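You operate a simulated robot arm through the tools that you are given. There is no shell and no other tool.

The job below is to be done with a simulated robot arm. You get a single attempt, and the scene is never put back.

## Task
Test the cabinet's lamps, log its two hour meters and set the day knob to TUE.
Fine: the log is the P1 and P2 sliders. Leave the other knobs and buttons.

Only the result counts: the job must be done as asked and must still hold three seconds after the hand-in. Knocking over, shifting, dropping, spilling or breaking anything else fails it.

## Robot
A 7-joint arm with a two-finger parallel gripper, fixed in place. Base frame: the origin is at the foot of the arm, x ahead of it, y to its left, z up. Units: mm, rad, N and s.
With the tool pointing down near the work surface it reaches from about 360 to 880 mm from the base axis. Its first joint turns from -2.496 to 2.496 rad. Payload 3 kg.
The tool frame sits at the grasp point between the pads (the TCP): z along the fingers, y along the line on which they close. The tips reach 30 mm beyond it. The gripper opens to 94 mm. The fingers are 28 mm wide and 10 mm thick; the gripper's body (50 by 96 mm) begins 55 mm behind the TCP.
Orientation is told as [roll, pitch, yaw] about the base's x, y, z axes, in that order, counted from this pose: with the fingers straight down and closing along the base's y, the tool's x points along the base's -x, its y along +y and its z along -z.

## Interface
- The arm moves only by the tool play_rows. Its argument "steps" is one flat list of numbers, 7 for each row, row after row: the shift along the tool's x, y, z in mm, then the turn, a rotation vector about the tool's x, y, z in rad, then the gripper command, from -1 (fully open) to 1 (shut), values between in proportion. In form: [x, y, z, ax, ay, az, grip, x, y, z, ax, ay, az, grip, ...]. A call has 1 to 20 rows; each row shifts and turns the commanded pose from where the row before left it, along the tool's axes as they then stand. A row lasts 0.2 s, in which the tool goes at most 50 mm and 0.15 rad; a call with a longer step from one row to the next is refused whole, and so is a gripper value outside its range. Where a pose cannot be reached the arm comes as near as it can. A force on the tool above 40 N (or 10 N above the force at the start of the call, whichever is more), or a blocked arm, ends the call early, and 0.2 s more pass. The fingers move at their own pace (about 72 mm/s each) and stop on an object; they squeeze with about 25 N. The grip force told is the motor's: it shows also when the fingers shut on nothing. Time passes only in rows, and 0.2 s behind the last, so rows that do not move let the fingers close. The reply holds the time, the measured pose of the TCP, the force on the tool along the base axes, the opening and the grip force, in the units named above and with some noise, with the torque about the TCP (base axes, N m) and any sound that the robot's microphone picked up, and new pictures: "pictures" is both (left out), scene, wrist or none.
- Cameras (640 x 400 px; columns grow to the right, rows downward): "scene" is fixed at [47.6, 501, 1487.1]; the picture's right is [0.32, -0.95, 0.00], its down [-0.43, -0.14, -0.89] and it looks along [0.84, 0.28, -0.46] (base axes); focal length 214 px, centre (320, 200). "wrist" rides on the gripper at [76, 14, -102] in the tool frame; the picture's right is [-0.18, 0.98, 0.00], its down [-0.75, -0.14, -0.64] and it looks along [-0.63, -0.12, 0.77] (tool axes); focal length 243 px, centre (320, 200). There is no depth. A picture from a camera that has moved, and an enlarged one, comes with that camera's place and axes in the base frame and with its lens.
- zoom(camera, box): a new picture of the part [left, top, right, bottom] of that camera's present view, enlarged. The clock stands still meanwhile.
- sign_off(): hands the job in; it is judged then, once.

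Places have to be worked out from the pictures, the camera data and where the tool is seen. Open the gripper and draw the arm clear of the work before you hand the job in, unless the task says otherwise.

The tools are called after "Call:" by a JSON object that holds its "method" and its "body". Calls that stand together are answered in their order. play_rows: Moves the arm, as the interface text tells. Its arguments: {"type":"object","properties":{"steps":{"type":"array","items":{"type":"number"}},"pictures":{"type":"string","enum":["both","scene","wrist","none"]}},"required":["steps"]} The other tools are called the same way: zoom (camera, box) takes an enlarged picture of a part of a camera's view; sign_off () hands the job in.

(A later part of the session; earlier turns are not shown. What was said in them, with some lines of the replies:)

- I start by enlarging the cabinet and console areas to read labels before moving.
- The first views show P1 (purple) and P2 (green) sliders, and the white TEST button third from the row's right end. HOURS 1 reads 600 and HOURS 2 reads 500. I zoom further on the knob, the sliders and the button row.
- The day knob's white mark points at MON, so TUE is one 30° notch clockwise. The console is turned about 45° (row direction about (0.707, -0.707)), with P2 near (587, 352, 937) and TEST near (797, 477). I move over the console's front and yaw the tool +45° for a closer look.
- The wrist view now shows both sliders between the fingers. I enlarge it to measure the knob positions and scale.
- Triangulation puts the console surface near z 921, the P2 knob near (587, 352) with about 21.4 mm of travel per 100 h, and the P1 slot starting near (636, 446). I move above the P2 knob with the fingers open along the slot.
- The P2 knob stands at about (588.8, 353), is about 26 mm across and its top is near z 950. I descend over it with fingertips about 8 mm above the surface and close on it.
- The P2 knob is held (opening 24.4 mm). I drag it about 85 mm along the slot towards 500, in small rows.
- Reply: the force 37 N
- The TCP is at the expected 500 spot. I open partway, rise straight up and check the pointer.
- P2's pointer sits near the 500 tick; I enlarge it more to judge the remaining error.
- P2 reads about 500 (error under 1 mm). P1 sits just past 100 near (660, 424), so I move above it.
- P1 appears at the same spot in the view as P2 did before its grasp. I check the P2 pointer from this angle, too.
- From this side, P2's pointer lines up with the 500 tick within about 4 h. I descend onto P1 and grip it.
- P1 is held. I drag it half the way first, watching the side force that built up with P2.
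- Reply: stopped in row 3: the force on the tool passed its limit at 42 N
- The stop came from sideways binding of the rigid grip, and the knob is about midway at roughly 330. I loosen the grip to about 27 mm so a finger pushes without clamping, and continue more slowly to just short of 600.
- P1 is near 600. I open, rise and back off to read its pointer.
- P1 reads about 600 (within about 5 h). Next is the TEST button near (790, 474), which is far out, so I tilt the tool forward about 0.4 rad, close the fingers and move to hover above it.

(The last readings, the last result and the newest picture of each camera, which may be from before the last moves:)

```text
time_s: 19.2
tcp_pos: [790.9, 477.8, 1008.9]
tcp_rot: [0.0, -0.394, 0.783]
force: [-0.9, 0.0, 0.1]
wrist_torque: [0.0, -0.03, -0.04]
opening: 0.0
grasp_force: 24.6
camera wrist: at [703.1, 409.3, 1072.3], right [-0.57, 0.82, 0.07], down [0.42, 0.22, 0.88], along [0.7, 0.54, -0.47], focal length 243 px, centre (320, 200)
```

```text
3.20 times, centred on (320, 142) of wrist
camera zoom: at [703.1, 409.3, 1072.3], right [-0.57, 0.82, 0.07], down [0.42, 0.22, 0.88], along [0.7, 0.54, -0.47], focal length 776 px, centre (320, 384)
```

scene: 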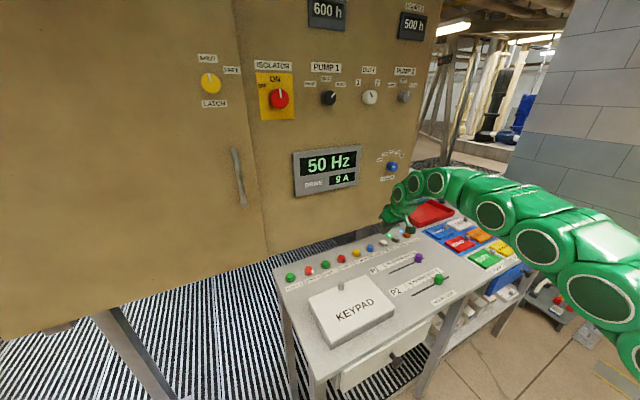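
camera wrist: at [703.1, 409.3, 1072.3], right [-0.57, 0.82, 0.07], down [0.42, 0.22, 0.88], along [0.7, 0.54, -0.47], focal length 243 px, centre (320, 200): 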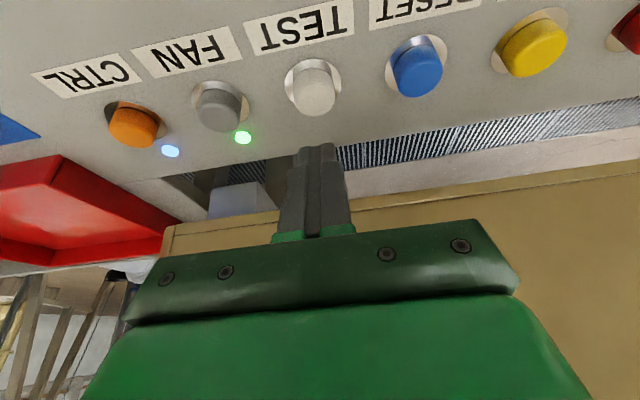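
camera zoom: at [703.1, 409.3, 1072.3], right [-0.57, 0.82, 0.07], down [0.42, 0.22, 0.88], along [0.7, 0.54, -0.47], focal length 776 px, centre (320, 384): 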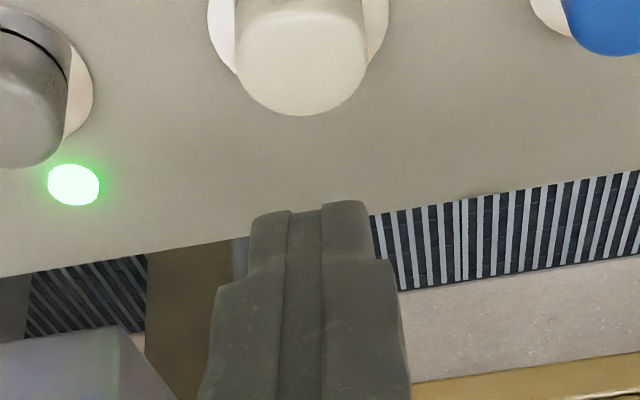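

The closed fingertip's lower edge is right above the TEST cap (about 40 mm up). I go straight down 32 mm and then look.

Call:
{"method": "play_rows", "body": {"steps": [4.1, 0, 9.85, 0, 0, 0, 1, 4.1, 0, 9.85, 0, 0, 0, 1, 4.1, 0, 9.85, 0, 0, 0, 1, 0, 0, 0, 0, 0, 0, 1], "pictures": "both"}}

Call:
{"method": "zoom", "body": {"camera": "scene", "box": [360, 220, 424, 260]}}

Call:
{"method": "zoom", "body": {"camera": "wrist", "box": [240, 80, 400, 180]}}

```text
time_s: 20.2
tcp_pos: [790.8, 477.1, 976.1]
tcp_rot: [0.001, -0.397, 0.784]
force: [0.1, 0.0, 1.3]
wrist_torque: [0.02, 0.02, 0.01]
opening: 0.0
grasp_force: 25.1
camera wrist: at [702.8, 408.7, 1040.0], right [-0.57, 0.82, 0.07], down [0.42, 0.22, 0.88], along [0.7, 0.54, -0.46], focal length 243 px, centre (320, 200)
```

scene: 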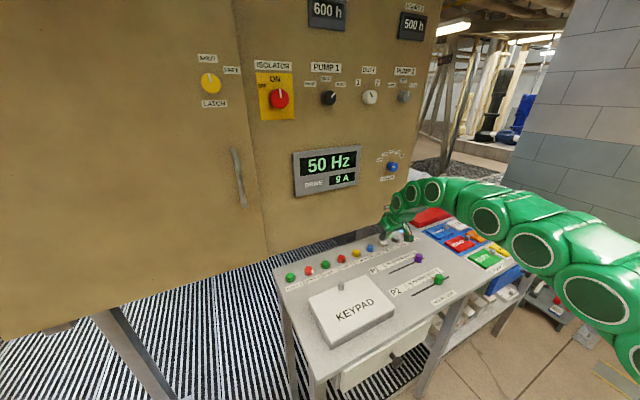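
wrist: 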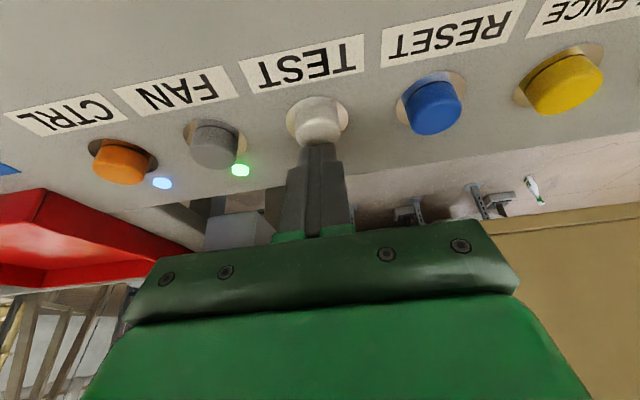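

```text
10.00 times, centred on (392, 240) of scene
camera zoom: at [47.6, 501.0, 1487.1], right [0.32, -0.95, 0.0], down [-0.43, -0.14, -0.89], along [0.84, 0.28, -0.46], focal length 2145 px, centre (-400, -200)
```

zoom: 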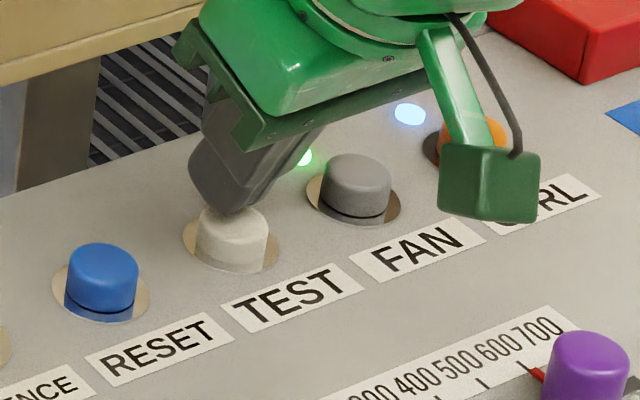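

```text
4.00 times, centred on (320, 130) of wrist
camera zoom: at [702.8, 408.7, 1040.0], right [-0.57, 0.82, 0.07], down [0.42, 0.22, 0.88], along [0.7, 0.54, -0.46], focal length 970 px, centre (320, 480)
```

zoom: 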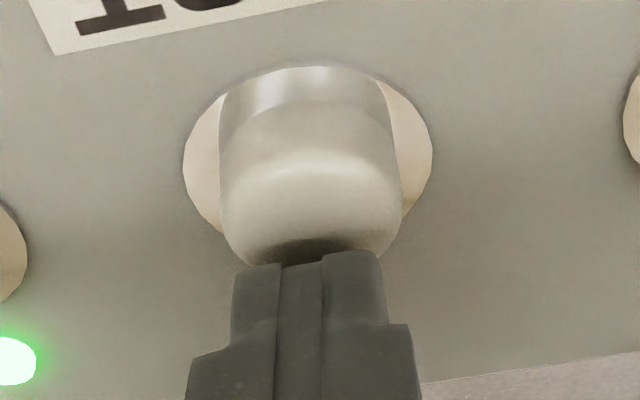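

The tip edge sits over the cap's far edge and slightly above it. I shift 6 mm back towards the cap's centre and then press down in small rows, watching the force.

Call:
{"method": "play_rows", "body": {"steps": [5.5, 0, -2.3, 0, 0, 0, 1, 0.77, 0, 1.85, 0, 0, 0, 1, 0.77, 0, 1.85, 0, 0, 0, 1, 0.77, 0, 1.85, 0, 0, 0, 1, 0.77, 0, 1.85, 0, 0, 0, 1], "pictures": "both"}}

Call:
{"method": "zoom", "body": {"camera": "scene", "box": [360, 220, 424, 260]}}

Call:
{"method": "zoom", "body": {"camera": "wrist", "box": [240, 80, 400, 180]}}

```text
time_s: 21.4
tcp_pos: [788.3, 471.6, 970.0]
tcp_rot: [0.001, -0.398, 0.786]
force: [-7.8, -7.4, 23.4]
wrist_torque: [-0.22, 0.28, 0.03]
opening: 0.0
grasp_force: 24.5
heard: click
camera wrist: at [698.7, 404.5, 1033.4], right [-0.57, 0.82, 0.07], down [0.41, 0.22, 0.88], along [0.71, 0.54, -0.46], focal length 243 px, centre (320, 200)
```

scene: 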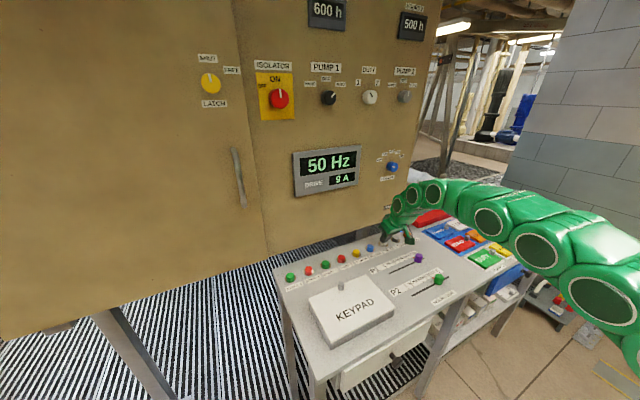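
wrist: 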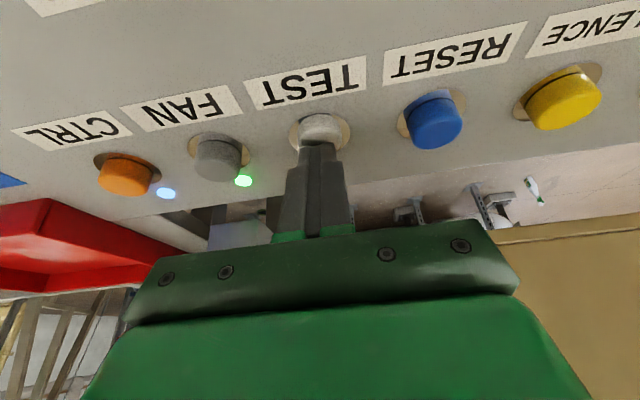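

```text
10.00 times, centred on (392, 240) of scene
camera zoom: at [47.6, 501.0, 1487.1], right [0.32, -0.95, 0.0], down [-0.43, -0.14, -0.89], along [0.84, 0.28, -0.46], focal length 2145 px, centre (-400, -200)
```

zoom: 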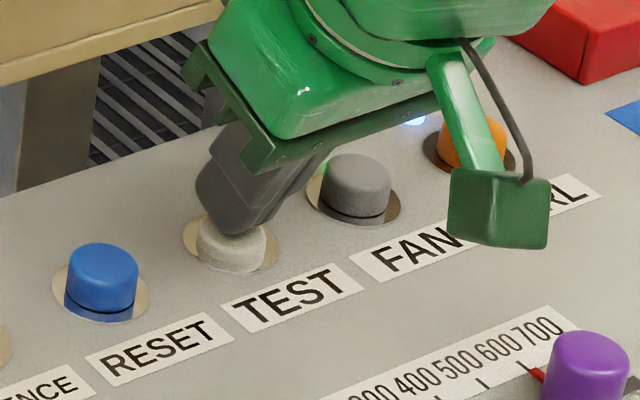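

```text
4.00 times, centred on (320, 130) of wrist
camera zoom: at [698.7, 404.5, 1033.4], right [-0.57, 0.82, 0.07], down [0.41, 0.22, 0.88], along [0.71, 0.54, -0.46], focal length 970 px, centre (320, 480)
```

zoom: 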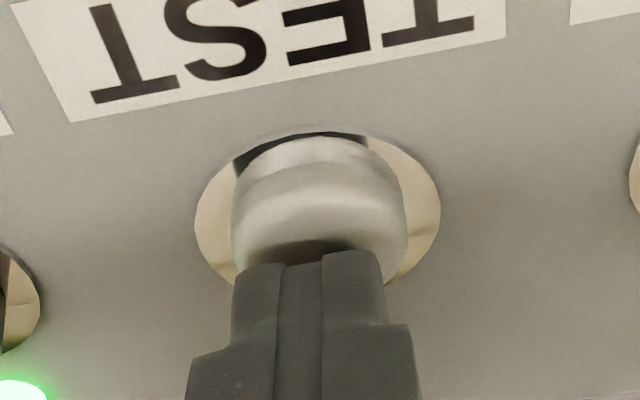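

I heard a click and the cap is pushed in at about 26 N. I hold it for two more seconds and look for lamps lighting.

Call:
{"method": "play_rows", "body": {"steps": [0, 0, 0, 0, 0, 0, 1, 0, 0, 0, 0, 0, 0, 1, 0, 0, 0, 0, 0, 0, 1, 0, 0, 0, 0, 0, 0, 1, 0, 0, 0, 0, 0, 0, 1, 0, 0, 0, 0, 0, 0, 1, 0, 0, 0, 0, 0, 0, 1, 0, 0, 0, 0, 0, 0, 1, 0, 0, 0, 0, 0, 0, 1, 0, 0, 0, 0, 0, 0, 1], "pictures": "both"}}

Call:
{"method": "zoom", "body": {"camera": "scene", "box": [180, 0, 440, 160]}}

Call:
{"method": "zoom", "body": {"camera": "scene", "box": [270, 210, 430, 310]}}

```text
time_s: 23.6
tcp_pos: [787.1, 472.7, 970.6]
tcp_rot: [0.0, -0.396, 0.785]
force: [7.6, 2.9, 29.6]
wrist_torque: [0.05, -0.2, -0.05]
opening: 0.0
grasp_force: 25.4
camera wrist: at [698.7, 404.5, 1032.6], right [-0.57, 0.82, 0.07], down [0.42, 0.22, 0.88], along [0.71, 0.54, -0.46], focal length 243 px, centre (320, 200)
```

scene: 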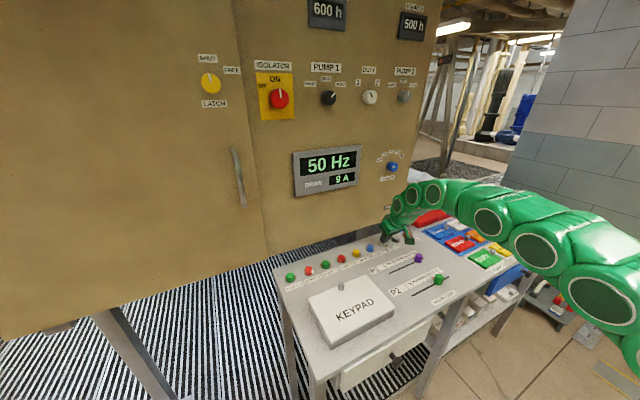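
wrist: 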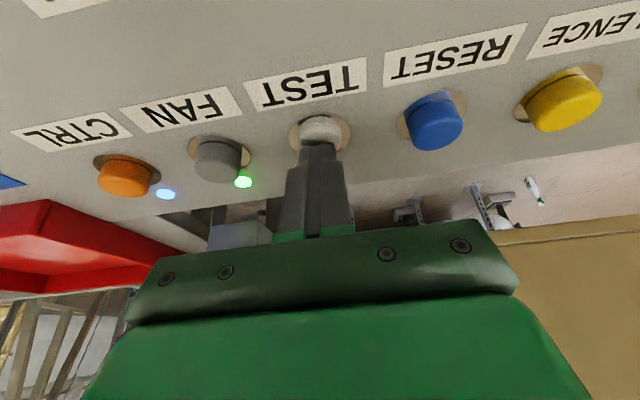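

```text
2.46 times, centred on (310, 80) of scene
camera zoom: at [47.6, 501.0, 1487.1], right [0.32, -0.95, 0.0], down [-0.43, -0.14, -0.89], along [0.84, 0.28, -0.46], focal length 528 px, centre (345, 495)
```

zoom: 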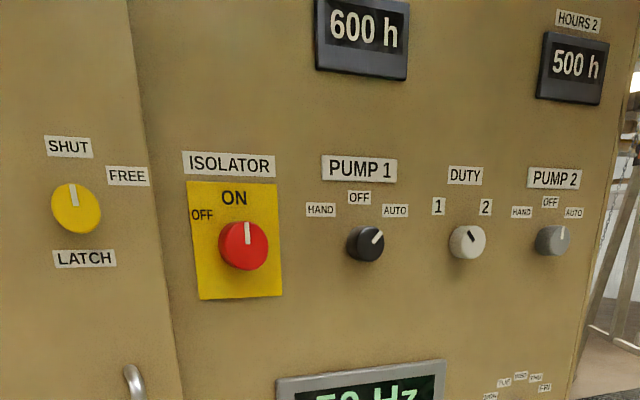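

```text
4.00 times, centred on (350, 260) of scene
camera zoom: at [47.6, 501.0, 1487.1], right [0.32, -0.95, 0.0], down [-0.43, -0.14, -0.89], along [0.84, 0.28, -0.46], focal length 858 px, centre (200, -40)
```

zoom: 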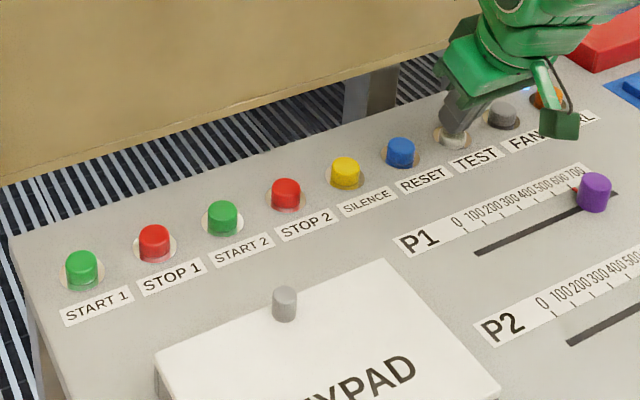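

No cabinet lamp is visible in the pictures while TEST is held; any that light may be outside the camera's view, but the press clicked. I release upwards, then move back and up and swing the tool horizontal to face the day knob, which also lets the wrist camera see the upper cabinet.

Call:
{"method": "play_rows", "body": {"steps": [-18.5, 0, -44.3, 0, 0, 0, 1, -18.5, 0, -44.3, 0, 0, 0, 1, 2, -17.5, -41.2, 0, 0, 0, -1, 2, -17.5, -41.2, 0, 0, 0, -1, 2, -17.5, -41.2, 0, 0, 0, -1, 2, -17.5, -41.2, 0, 0, 0, -1, 0, 0, 0, 0, 0, 0, -1], "pictures": "both"}}

Call:
{"method": "zoom", "body": {"camera": "scene", "box": [360, 220, 456, 280]}}

```text
time_s: 25.2
tcp_pos: [786.8, 372.5, 1212.5]
tcp_rot: [0.0, -0.393, 0.785]
force: [-0.3, -0.3, -0.3]
wrist_torque: [0.02, 0.03, 0.06]
opening: 94.1
grasp_force: 0.1
camera wrist: at [698.4, 305.2, 1276.5], right [-0.57, 0.82, 0.07], down [0.42, 0.22, 0.88], along [0.7, 0.54, -0.47], focal length 243 px, centre (320, 200)
```

scene: 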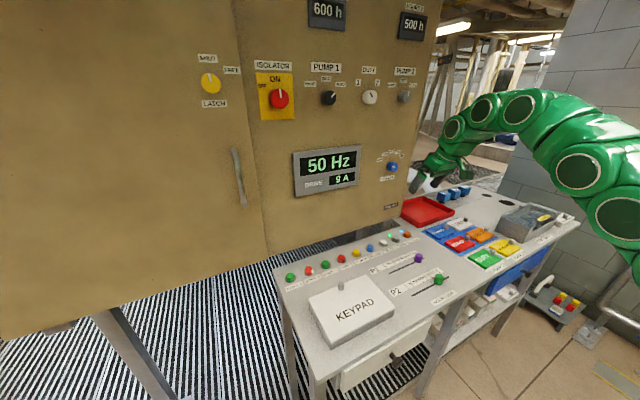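
wrist: 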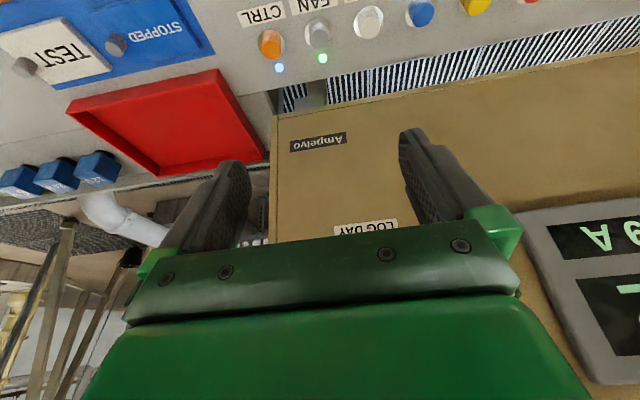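

```text
6.67 times, centred on (408, 250) of scene
camera zoom: at [47.6, 501.0, 1487.1], right [0.32, -0.95, 0.0], down [-0.43, -0.14, -0.89], along [0.84, 0.28, -0.46], focal length 1430 px, centre (-267, -133)
```

zoom: 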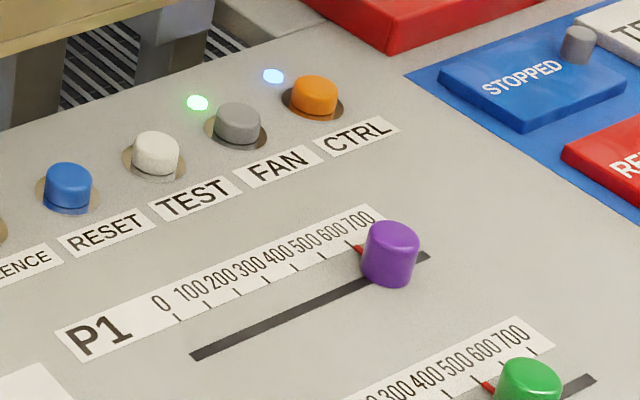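

TEST has sprung back and P1/P2 still read 600/500. The LOG DAY label triangulates to a panel plane about 145 mm ahead, with the knob axis near (871, 493, 1227). I now swing the tool to horizontal.

Call:
{"method": "play_rows", "body": {"steps": [0, 0, 0, 0, -0.147, 0, -1, 0, 0, 0, 0, -0.147, 0, -1, 0, 0, 0, 0, -0.147, 0, -1, 0, 0, 0, 0, -0.147, 0, -1, 0, 0, 0, 0, -0.147, 0, -1, 0, 0, 0, 0, -0.147, 0, -1, 0, 0, 0, 0, -0.147, 0, -1, 0, 0, 0, 0, -0.147, 0, -1, 0, 0, 0, 0, 0, 0, -1], "pictures": "both"}}

```text
time_s: 27.2
tcp_pos: [797.8, 362.2, 1211.3]
tcp_rot: [-0.159, -1.505, 0.887]
force: [-0.1, 0.1, 0.3]
wrist_torque: [0.0, 0.02, -0.02]
opening: 93.7
grasp_force: 0.1
out of reach, approached as far as the arm can: row 7, 8
camera wrist: at [708.2, 300.9, 1139.1], right [-0.65, 0.74, 0.17], down [-0.35, -0.49, 0.79], along [0.68, 0.45, 0.58], focal length 243 px, centre (320, 200)
```

scene: 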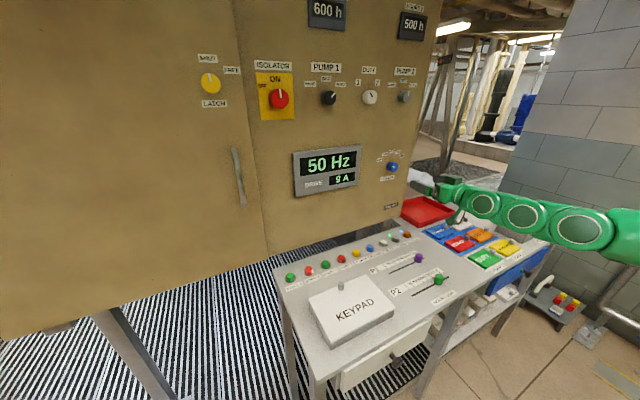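
wrist: 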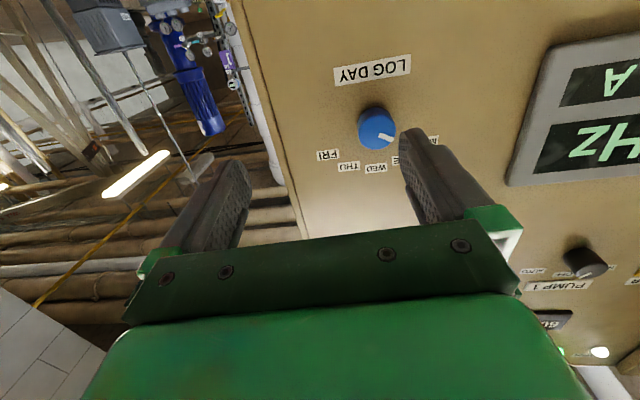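

The wrist reached its limit near horizontal, but the view now shows the knob and, at the bottom right, lit lamps higher on the cabinet. I zoom on both.

Call:
{"method": "zoom", "body": {"camera": "wrist", "box": [520, 300, 640, 400]}}

Call:
{"method": "zoom", "body": {"camera": "wrist", "box": [300, 50, 460, 190]}}

```text
4.00 times, centred on (580, 350) of wrist
camera zoom: at [708.2, 300.9, 1139.1], right [-0.65, 0.74, 0.17], down [-0.35, -0.49, 0.79], along [0.68, 0.45, 0.58], focal length 970 px, centre (-720, -400)
```

zoom: 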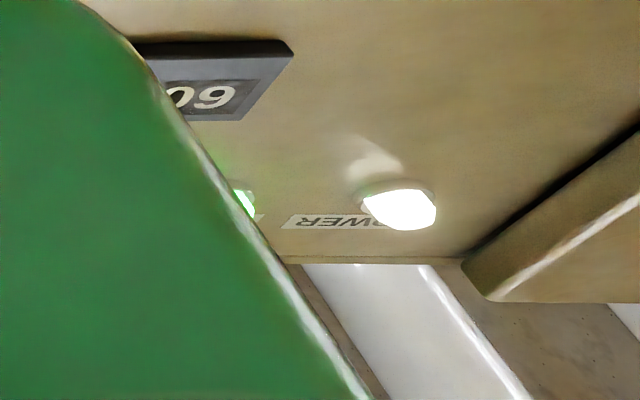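

```text
2.86 times, centred on (380, 120) of wrist
camera zoom: at [708.2, 300.9, 1139.1], right [-0.65, 0.74, 0.17], down [-0.35, -0.49, 0.79], along [0.68, 0.45, 0.58], focal length 693 px, centre (149, 429)
```

zoom: 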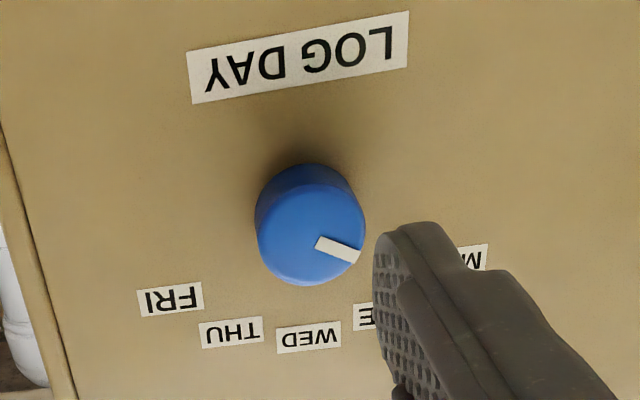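

The lamps (POWER etc.) sit along the cabinet's top and the knob still points to MON; its front centre triangulates to about (855, 478.5, 1230). I advance to a stand-off in front of the knob, where the wrist should be less bent.

Call:
{"method": "play_rows", "body": {"steps": [-8.8, 13.2, 20, 0, 0, 0, -1, -8.8, 13.2, 25, 0, 0, 0, -1, 0, 0, 15, 0, 0, 0, -1, 0, 0, 0, 0, 0, 0, -1], "pictures": "both"}}

```text
time_s: 28.2
tcp_pos: [811.2, 433.7, 1232.1]
tcp_rot: [1.132, -1.571, -0.35]
force: [0.1, -0.4, 0.0]
wrist_torque: [0.0, 0.01, -0.01]
opening: 94.0
grasp_force: 0.0
camera wrist: at [727.9, 371.1, 1154.0], right [-0.69, 0.7, 0.18], down [-0.35, -0.55, 0.75], along [0.63, 0.46, 0.63], focal length 243 px, centre (320, 200)
```

scene: 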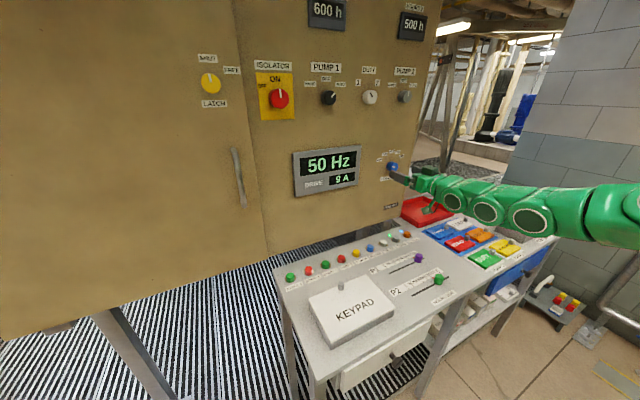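
wrist: 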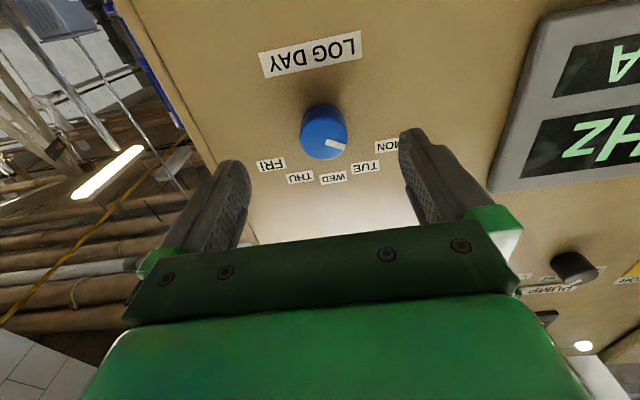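

The tool is now horizontal and lined up with the knob (TCP about 63 mm before its front face). I advance 48 mm with the fingers open on both sides.

Call:
{"method": "play_rows", "body": {"steps": [0, 1.5, 16, 0, 0, 0, -1, 0, 0, 16, 0, 0, 0, -1, 0, 0, 16, 0, 0, 0, -1, 0, 0, 0, 0, 0, 0, -1], "pictures": "both"}}

Call:
{"method": "zoom", "body": {"camera": "scene", "box": [360, 140, 440, 190]}}

Call:
{"method": "zoom", "body": {"camera": "wrist", "box": [220, 70, 440, 210]}}

```text
time_s: 29.2
tcp_pos: [844.6, 468.9, 1230.9]
tcp_rot: [2.986, -1.572, -2.205]
force: [0.2, 0.4, -0.4]
wrist_torque: [-0.03, -0.01, 0.01]
opening: 94.0
grasp_force: 0.1
camera wrist: at [760.7, 406.9, 1153.5], right [-0.69, 0.7, 0.18], down [-0.35, -0.55, 0.75], along [0.63, 0.46, 0.63], focal length 243 px, centre (320, 200)
```

scene: 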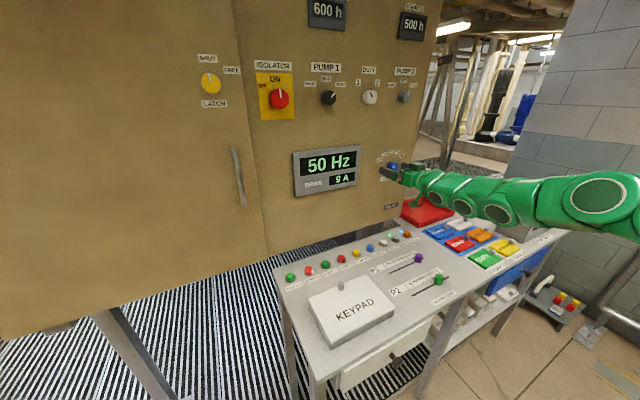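
wrist: 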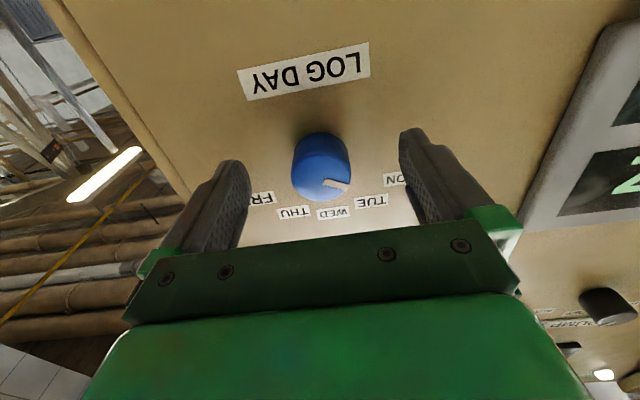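

```text
8.00 times, centred on (400, 165) of scene
camera zoom: at [47.6, 501.0, 1487.1], right [0.32, -0.95, 0.0], down [-0.43, -0.14, -0.89], along [0.84, 0.28, -0.46], focal length 1716 px, centre (-320, 480)
```

zoom: 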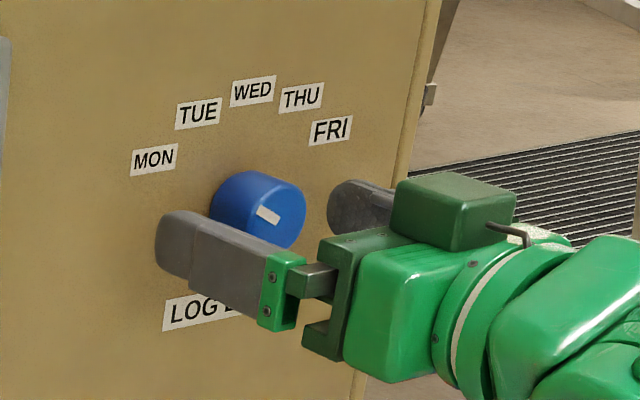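

```text
2.86 times, centred on (330, 140) of wrist
camera zoom: at [760.7, 406.9, 1153.5], right [-0.69, 0.7, 0.18], down [-0.35, -0.55, 0.75], along [0.63, 0.46, 0.63], focal length 693 px, centre (291, 371)
```

zoom: 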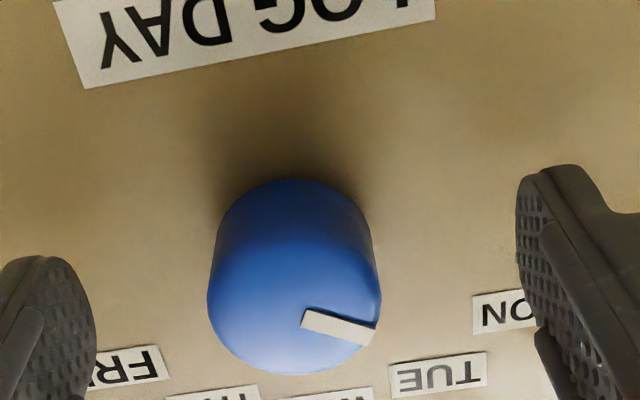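

The fingers straddle the knob, roughly centred. I raise 2 mm and close on it.

Call:
{"method": "play_rows", "body": {"steps": [-2, 0, 0, 0, 0, 0, -1, 0, 0, 0, 0, 0, 0, 1, 0, 0, 0, 0, 0, 0, 1, 0, 0, 0, 0, 0, 0, 1, 0, 0, 0, 0, 0, 0, 1], "pictures": "both"}}

Call:
{"method": "zoom", "body": {"camera": "scene", "box": [360, 140, 440, 190]}}

Call:
{"method": "zoom", "body": {"camera": "wrist", "box": [220, 70, 440, 210]}}

```text
time_s: 30.4
tcp_pos: [843.0, 470.3, 1234.0]
tcp_rot: [1.862, -1.571, -1.078]
force: [3.6, -1.0, -0.7]
wrist_torque: [0.06, -0.01, -0.15]
opening: 35.1
grasp_force: 45.2
camera wrist: at [760.3, 406.5, 1155.4], right [-0.69, 0.7, 0.18], down [-0.35, -0.55, 0.75], along [0.63, 0.46, 0.63], focal length 243 px, centre (320, 200)
```

scene: 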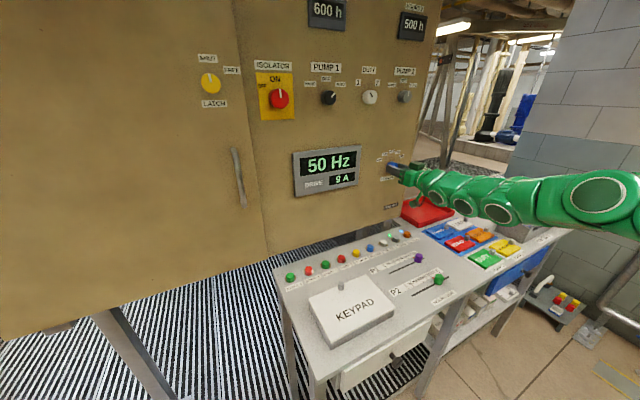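
wrist: 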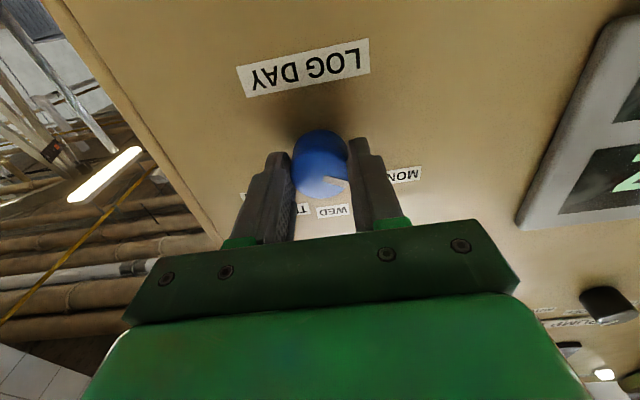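

```text
8.00 times, centred on (400, 165) of scene
camera zoom: at [47.6, 501.0, 1487.1], right [0.32, -0.95, 0.0], down [-0.43, -0.14, -0.89], along [0.84, 0.28, -0.46], focal length 1716 px, centre (-320, 480)
```

zoom: 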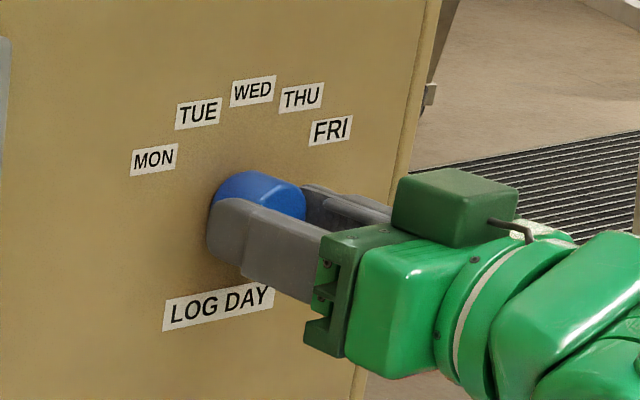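

```text
2.86 times, centred on (330, 140) of wrist
camera zoom: at [760.3, 406.5, 1155.4], right [-0.69, 0.7, 0.18], down [-0.35, -0.55, 0.75], along [0.63, 0.46, 0.63], focal length 693 px, centre (291, 371)
```

zoom: 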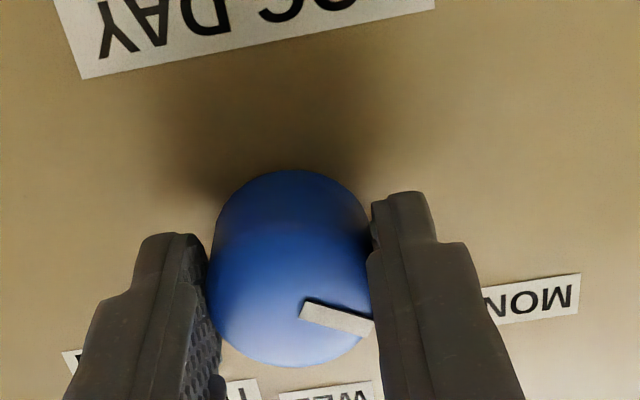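

The knob is held at 35 mm with little side force. I turn 0.26 rad clockwise (about +tool z) first and check.

Call:
{"method": "play_rows", "body": {"steps": [0, 0, 0, 0, 0, 0.0873, 1, 0, 0, 0, 0, 0, 0.0873, 1, 0, 0, 0, 0, 0, 0.0873, 1], "pictures": "both"}}

Call:
{"method": "zoom", "body": {"camera": "wrist", "box": [220, 70, 440, 210]}}

```text
time_s: 31.2
tcp_pos: [844.4, 470.1, 1233.3]
tcp_rot: [1.57, -1.308, -0.786]
force: [-14.2, -15.6, -1.5]
wrist_torque: [0.0, -0.01, -0.05]
opening: 34.9
grasp_force: 45.0
camera wrist: at [746.4, 420.4, 1161.8], right [-0.64, 0.64, 0.43], down [-0.22, -0.69, 0.69], along [0.74, 0.34, 0.58], focal length 243 px, centre (320, 200)
```

scene: 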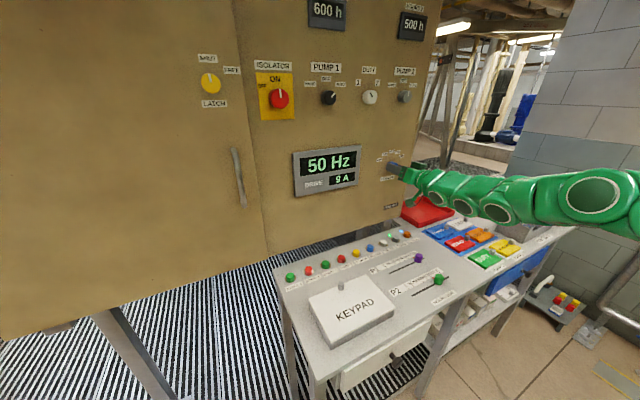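
wrist: 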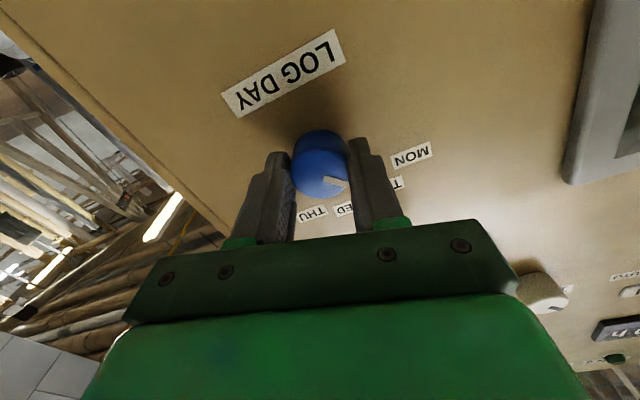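

```text
2.86 times, centred on (330, 140) of wrist
camera zoom: at [746.4, 420.4, 1161.8], right [-0.64, 0.64, 0.43], down [-0.22, -0.69, 0.69], along [0.74, 0.34, 0.58], focal length 693 px, centre (291, 371)
```

zoom: 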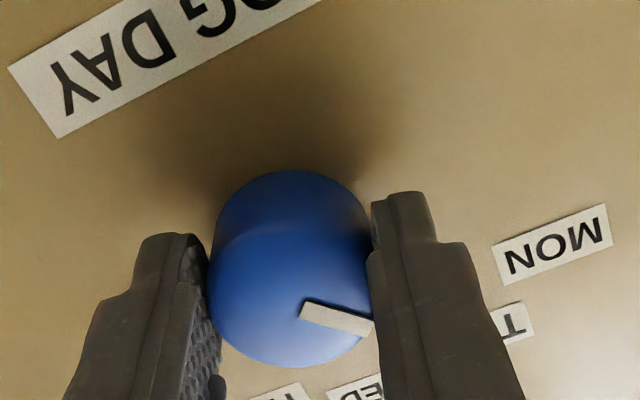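

The knob turns with the gripper in the right direction (15° done). I finish the remaining 15°, easing 0.5 mm back to relieve the axial push.

Call:
{"method": "play_rows", "body": {"steps": [0, 0, -0.5, 0, 0, 0.0873, 1, 0, 0, 0, 0, 0, 0.0873, 1, 0, 0, 0, 0, 0, 0.0873, 1, 0, 0, 0, 0, 0, 0, 1], "pictures": "both"}}

Call:
{"method": "zoom", "body": {"camera": "wrist", "box": [220, 70, 440, 210]}}

```text
time_s: 32.2
tcp_pos: [843.4, 469.7, 1232.6]
tcp_rot: [1.571, -1.047, -0.788]
force: [11.6, 4.2, 1.8]
wrist_torque: [0.07, -0.06, -0.06]
opening: 34.8
grasp_force: 44.7
camera wrist: at [734.2, 432.6, 1172.9], right [-0.54, 0.54, 0.65], down [-0.1, -0.81, 0.58], along [0.84, 0.25, 0.49], focal length 243 px, centre (320, 200)
```

scene: 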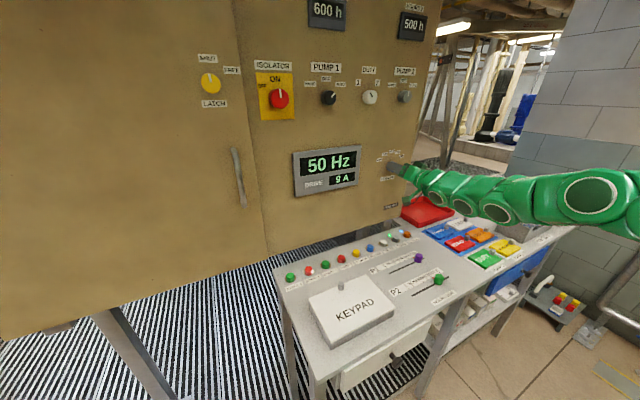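
wrist: 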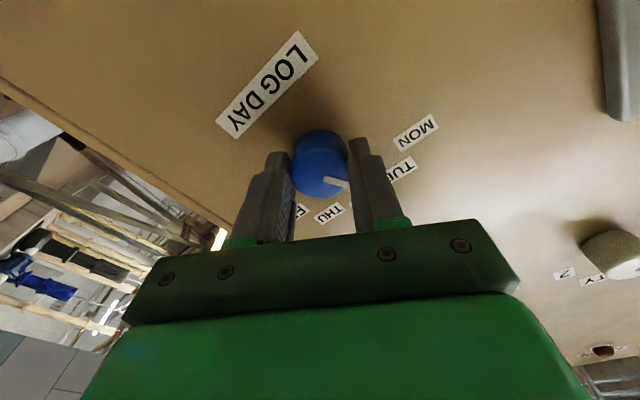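

```text
2.86 times, centred on (330, 140) of wrist
camera zoom: at [734.2, 432.6, 1172.9], right [-0.54, 0.54, 0.65], down [-0.1, -0.81, 0.58], along [0.84, 0.25, 0.49], focal length 693 px, centre (291, 371)
```

zoom: 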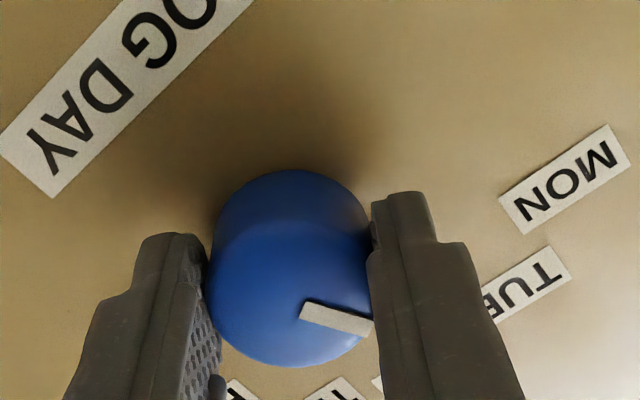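

A full 30° is turned. I open the fingers and draw straight back to check the knob.

Call:
{"method": "play_rows", "body": {"steps": [0, 0, 0, 0, 0, 0, -0.3, 0, 0, 0, 0, 0, 0, -0.3, 0, 0, 0, 0, 0, 0, -0.3, 0, 0, -20, 0, 0, 0, -0.3, 0, 0, -30, 0, 0, 0, -0.3, 0, 0, -30, 0, 0, 0, -0.3, 0, 0, 0, 0, 0, 0, -0.3], "pictures": "both"}}

Call:
{"method": "zoom", "body": {"camera": "scene", "box": [366, 140, 430, 180]}}

Call:
{"method": "zoom", "body": {"camera": "wrist", "box": [220, 50, 440, 190]}}

```text
time_s: 33.8
tcp_pos: [783.1, 412.4, 1231.5]
tcp_rot: [1.57, -1.047, -0.788]
force: [-0.1, 0.1, 0.4]
wrist_torque: [-0.02, -0.01, 0.0]
opening: 61.3
grasp_force: 0.1
camera wrist: at [675.7, 375.2, 1171.6], right [-0.54, 0.54, 0.65], down [-0.1, -0.81, 0.58], along [0.84, 0.25, 0.49], focal length 243 px, centre (320, 200)
```

scene: 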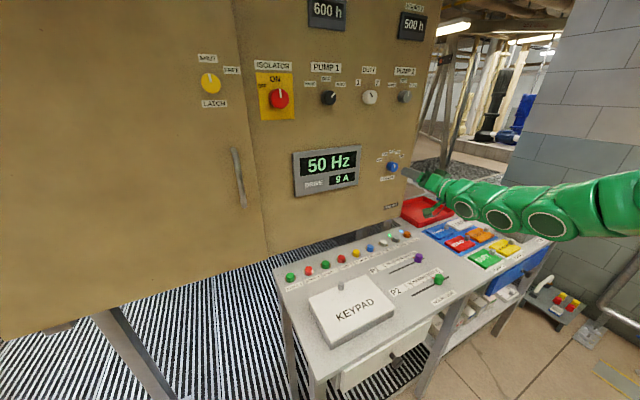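
wrist: 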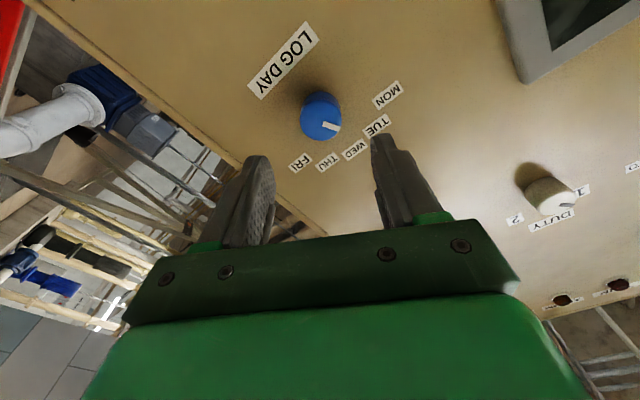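

```text
10.00 times, centred on (398, 160) of scene
camera zoom: at [47.6, 501.0, 1487.1], right [0.32, -0.95, 0.0], down [-0.43, -0.14, -0.89], along [0.84, 0.28, -0.46], focal length 2145 px, centre (-460, 600)
```

zoom: 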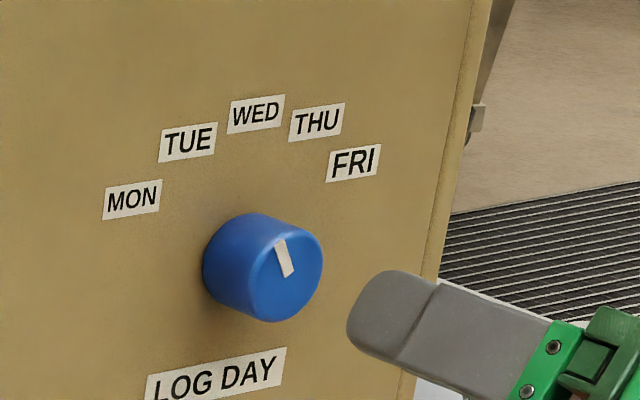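

```text
2.86 times, centred on (330, 120) of wrist
camera zoom: at [675.7, 375.2, 1171.6], right [-0.54, 0.54, 0.65], down [-0.1, -0.81, 0.58], along [0.84, 0.25, 0.49], focal length 693 px, centre (291, 429)
```

zoom: 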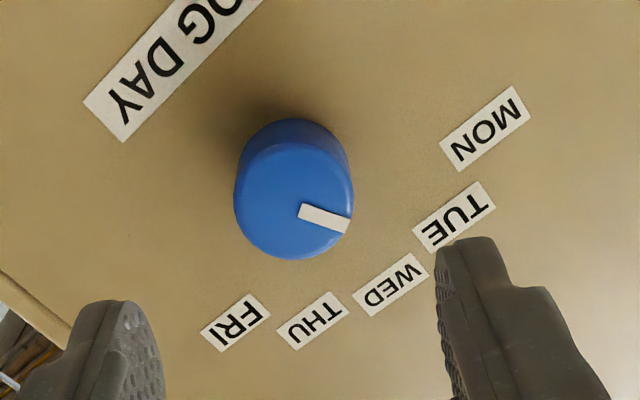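

The knob mark now points at TUE and stays there. I re-read both slider pointers at high magnification before parking.

Call:
{"method": "zoom", "body": {"camera": "scene", "box": [406, 250, 422, 260]}}

Call:
{"method": "zoom", "body": {"camera": "scene", "box": [424, 270, 440, 280]}}

Call:
{"method": "zoom", "body": {"camera": "scene", "box": [270, 0, 430, 100]}}

```text
16.00 times, centred on (414, 255) of scene
camera zoom: at [47.6, 501.0, 1487.1], right [0.32, -0.95, 0.0], down [-0.43, -0.14, -0.89], along [0.84, 0.28, -0.46], focal length 3432 px, centre (-1184, -680)
```

zoom: 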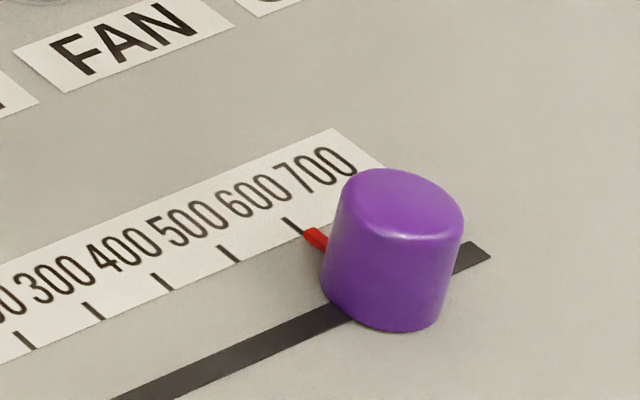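

```text
16.00 times, centred on (432, 275) of scene
camera zoom: at [47.6, 501.0, 1487.1], right [0.32, -0.95, 0.0], down [-0.43, -0.14, -0.89], along [0.84, 0.28, -0.46], focal length 3432 px, centre (-1472, -1000)
```

zoom: 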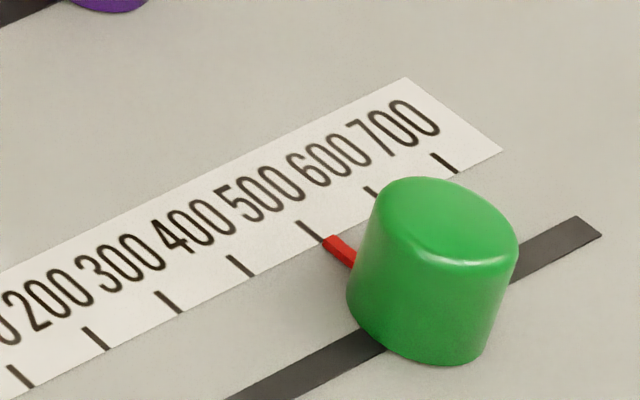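

```text
4.00 times, centred on (350, 50) of scene
camera zoom: at [47.6, 501.0, 1487.1], right [0.32, -0.95, 0.0], down [-0.43, -0.14, -0.89], along [0.84, 0.28, -0.46], focal length 858 px, centre (200, 800)
```

zoom: 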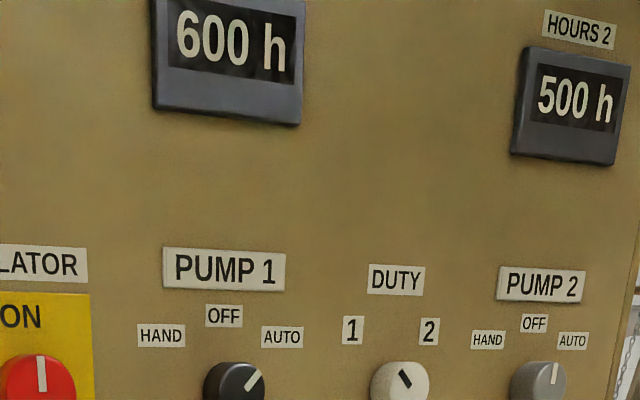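

Both pointers line up with 600 and 500, the meters are unchanged, and the other knobs are untouched. I undo the wrist roll, tilt the tool back down and draw the arm clear with the gripper open.

Call:
{"method": "play_rows", "body": {"steps": [0, 0, 0, 0, 0, -0.1309, -0.3, 0, 0, 0, 0, 0, -0.1309, -0.3, 0, 0, 0, 0, 0, -0.1309, -0.3, 0, 0, 0, 0, 0, -0.1309, -0.3, 0, 0, 0, 0, 0.147, 0, -1, 0, 0, 0, 0, 0.147, 0, -1, 0, 0, 0, 0, 0.147, 0, -1, 0, 0, 0, 0, 0.147, 0, -1, 0, 0, 0, 0, 0.147, 0, -1, 0, 0, 0, 0, 0.147, 0, -1, 0, 0, 0, 0, 0.147, 0, -1, 0, 0, 0, 0, 0.147, 0, -1, 28.9, 0, -28.2, 0, 0, 0, -1, 28.9, 0, -28.2, 0, 0, 0, -1, 28.9, 0, -28.2, 0, 0, 0, -1, 28.9, 0, -28.2, 0, 0, 0, -1, 28.9, 0, -28.2, 0, 0, 0, -1, 0, 0, 0, 0, 0, 0, -1], "pictures": "both"}}

Call:
{"method": "zoom", "body": {"camera": "scene", "box": [270, 130, 470, 310]}}

Call:
{"method": "zoom", "body": {"camera": "scene", "box": [366, 140, 430, 180]}}

```text
time_s: 37.6
tcp_pos: [642.0, 269.6, 1303.7]
tcp_rot: [-0.001, -0.394, 0.785]
force: [0.7, 0.9, 0.2]
wrist_torque: [-0.03, 0.01, 0.02]
opening: 93.9
grasp_force: 0.1
out of reach, approached as far as the arm can: row 12
camera wrist: at [554.5, 201.6, 1367.9], right [-0.57, 0.82, 0.07], down [0.42, 0.22, 0.88], along [0.7, 0.54, -0.46], focal length 243 px, centre (320, 200)
```

scene: 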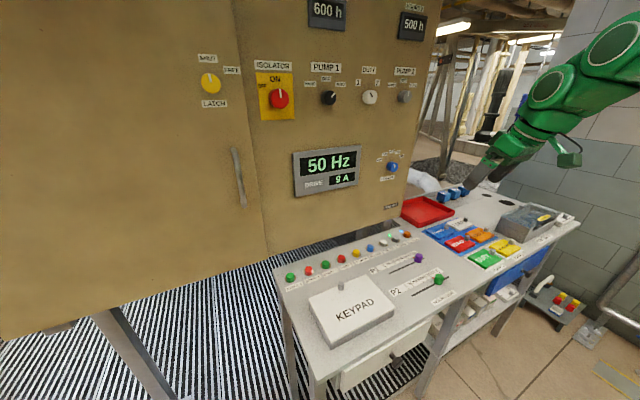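
wrist: 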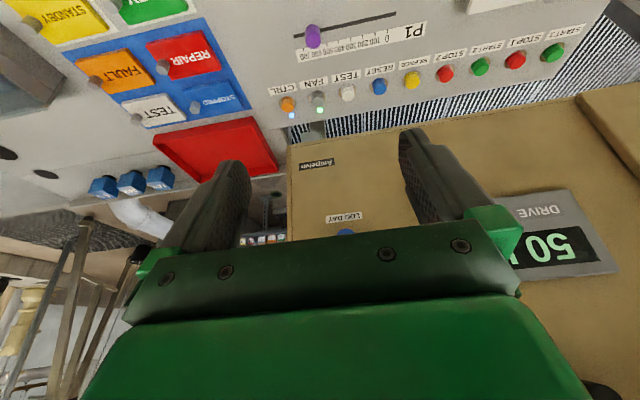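

```text
2.22 times, centred on (370, 220) of scene
camera zoom: at [47.6, 501.0, 1487.1], right [0.32, -0.95, 0.0], down [-0.43, -0.14, -0.89], along [0.84, 0.28, -0.46], focal length 477 px, centre (209, 156)
```

zoom: 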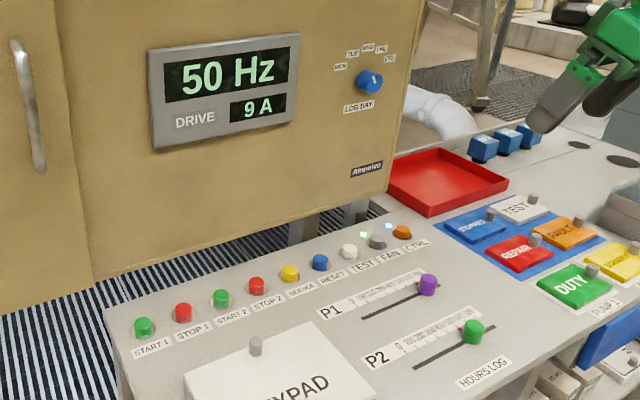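

```text
10.00 times, centred on (398, 160) of scene
camera zoom: at [47.6, 501.0, 1487.1], right [0.32, -0.95, 0.0], down [-0.43, -0.14, -0.89], along [0.84, 0.28, -0.46], focal length 2145 px, centre (-460, 600)
```

zoom: 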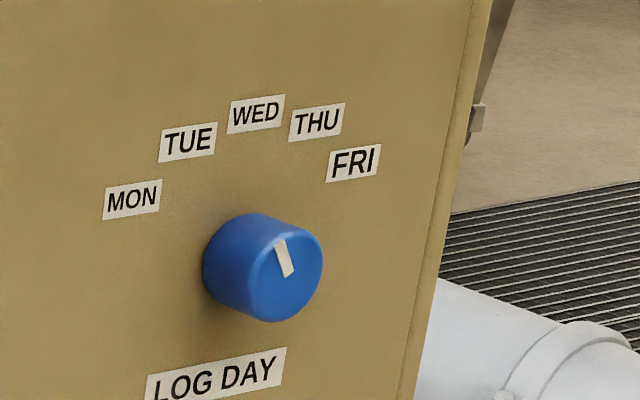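

The arm is clear with the gripper open. P1 reads 600, P2 reads 500, TEST was pressed and sprang back, and the day knob points to TUE with nothing else moved, so I hand the job in.

Call:
{"method": "sign_off", "body": {}}

```text
The job is handed in.
```

I did all three parts and handed the job in. I couldn't see the lamps light during the test, because they sit along the cabinet's top, outside the cameras' view from that pose.

- **Lamp test:** I pressed TEST until it clicked and held it for about two seconds. The button sprang back when I let go.
- **Hour log:** P1 is at 600 to match HOURS 1, and P2 is at 500 to match HOURS 2. Both pointers are within about 1 mm of their ticks, roughly 5 h. One stroke of P1 stopped early when the force on the arm passed its limit. I loosened the grip and finished the move with no sign of damage.
- **Day knob:** I turned it one notch, from MON to TUE, and it stayed there after release.

The final pictures show the other knobs and buttons as they were and nothing knocked over or shifted. The arm is parked clear with the gripper open.
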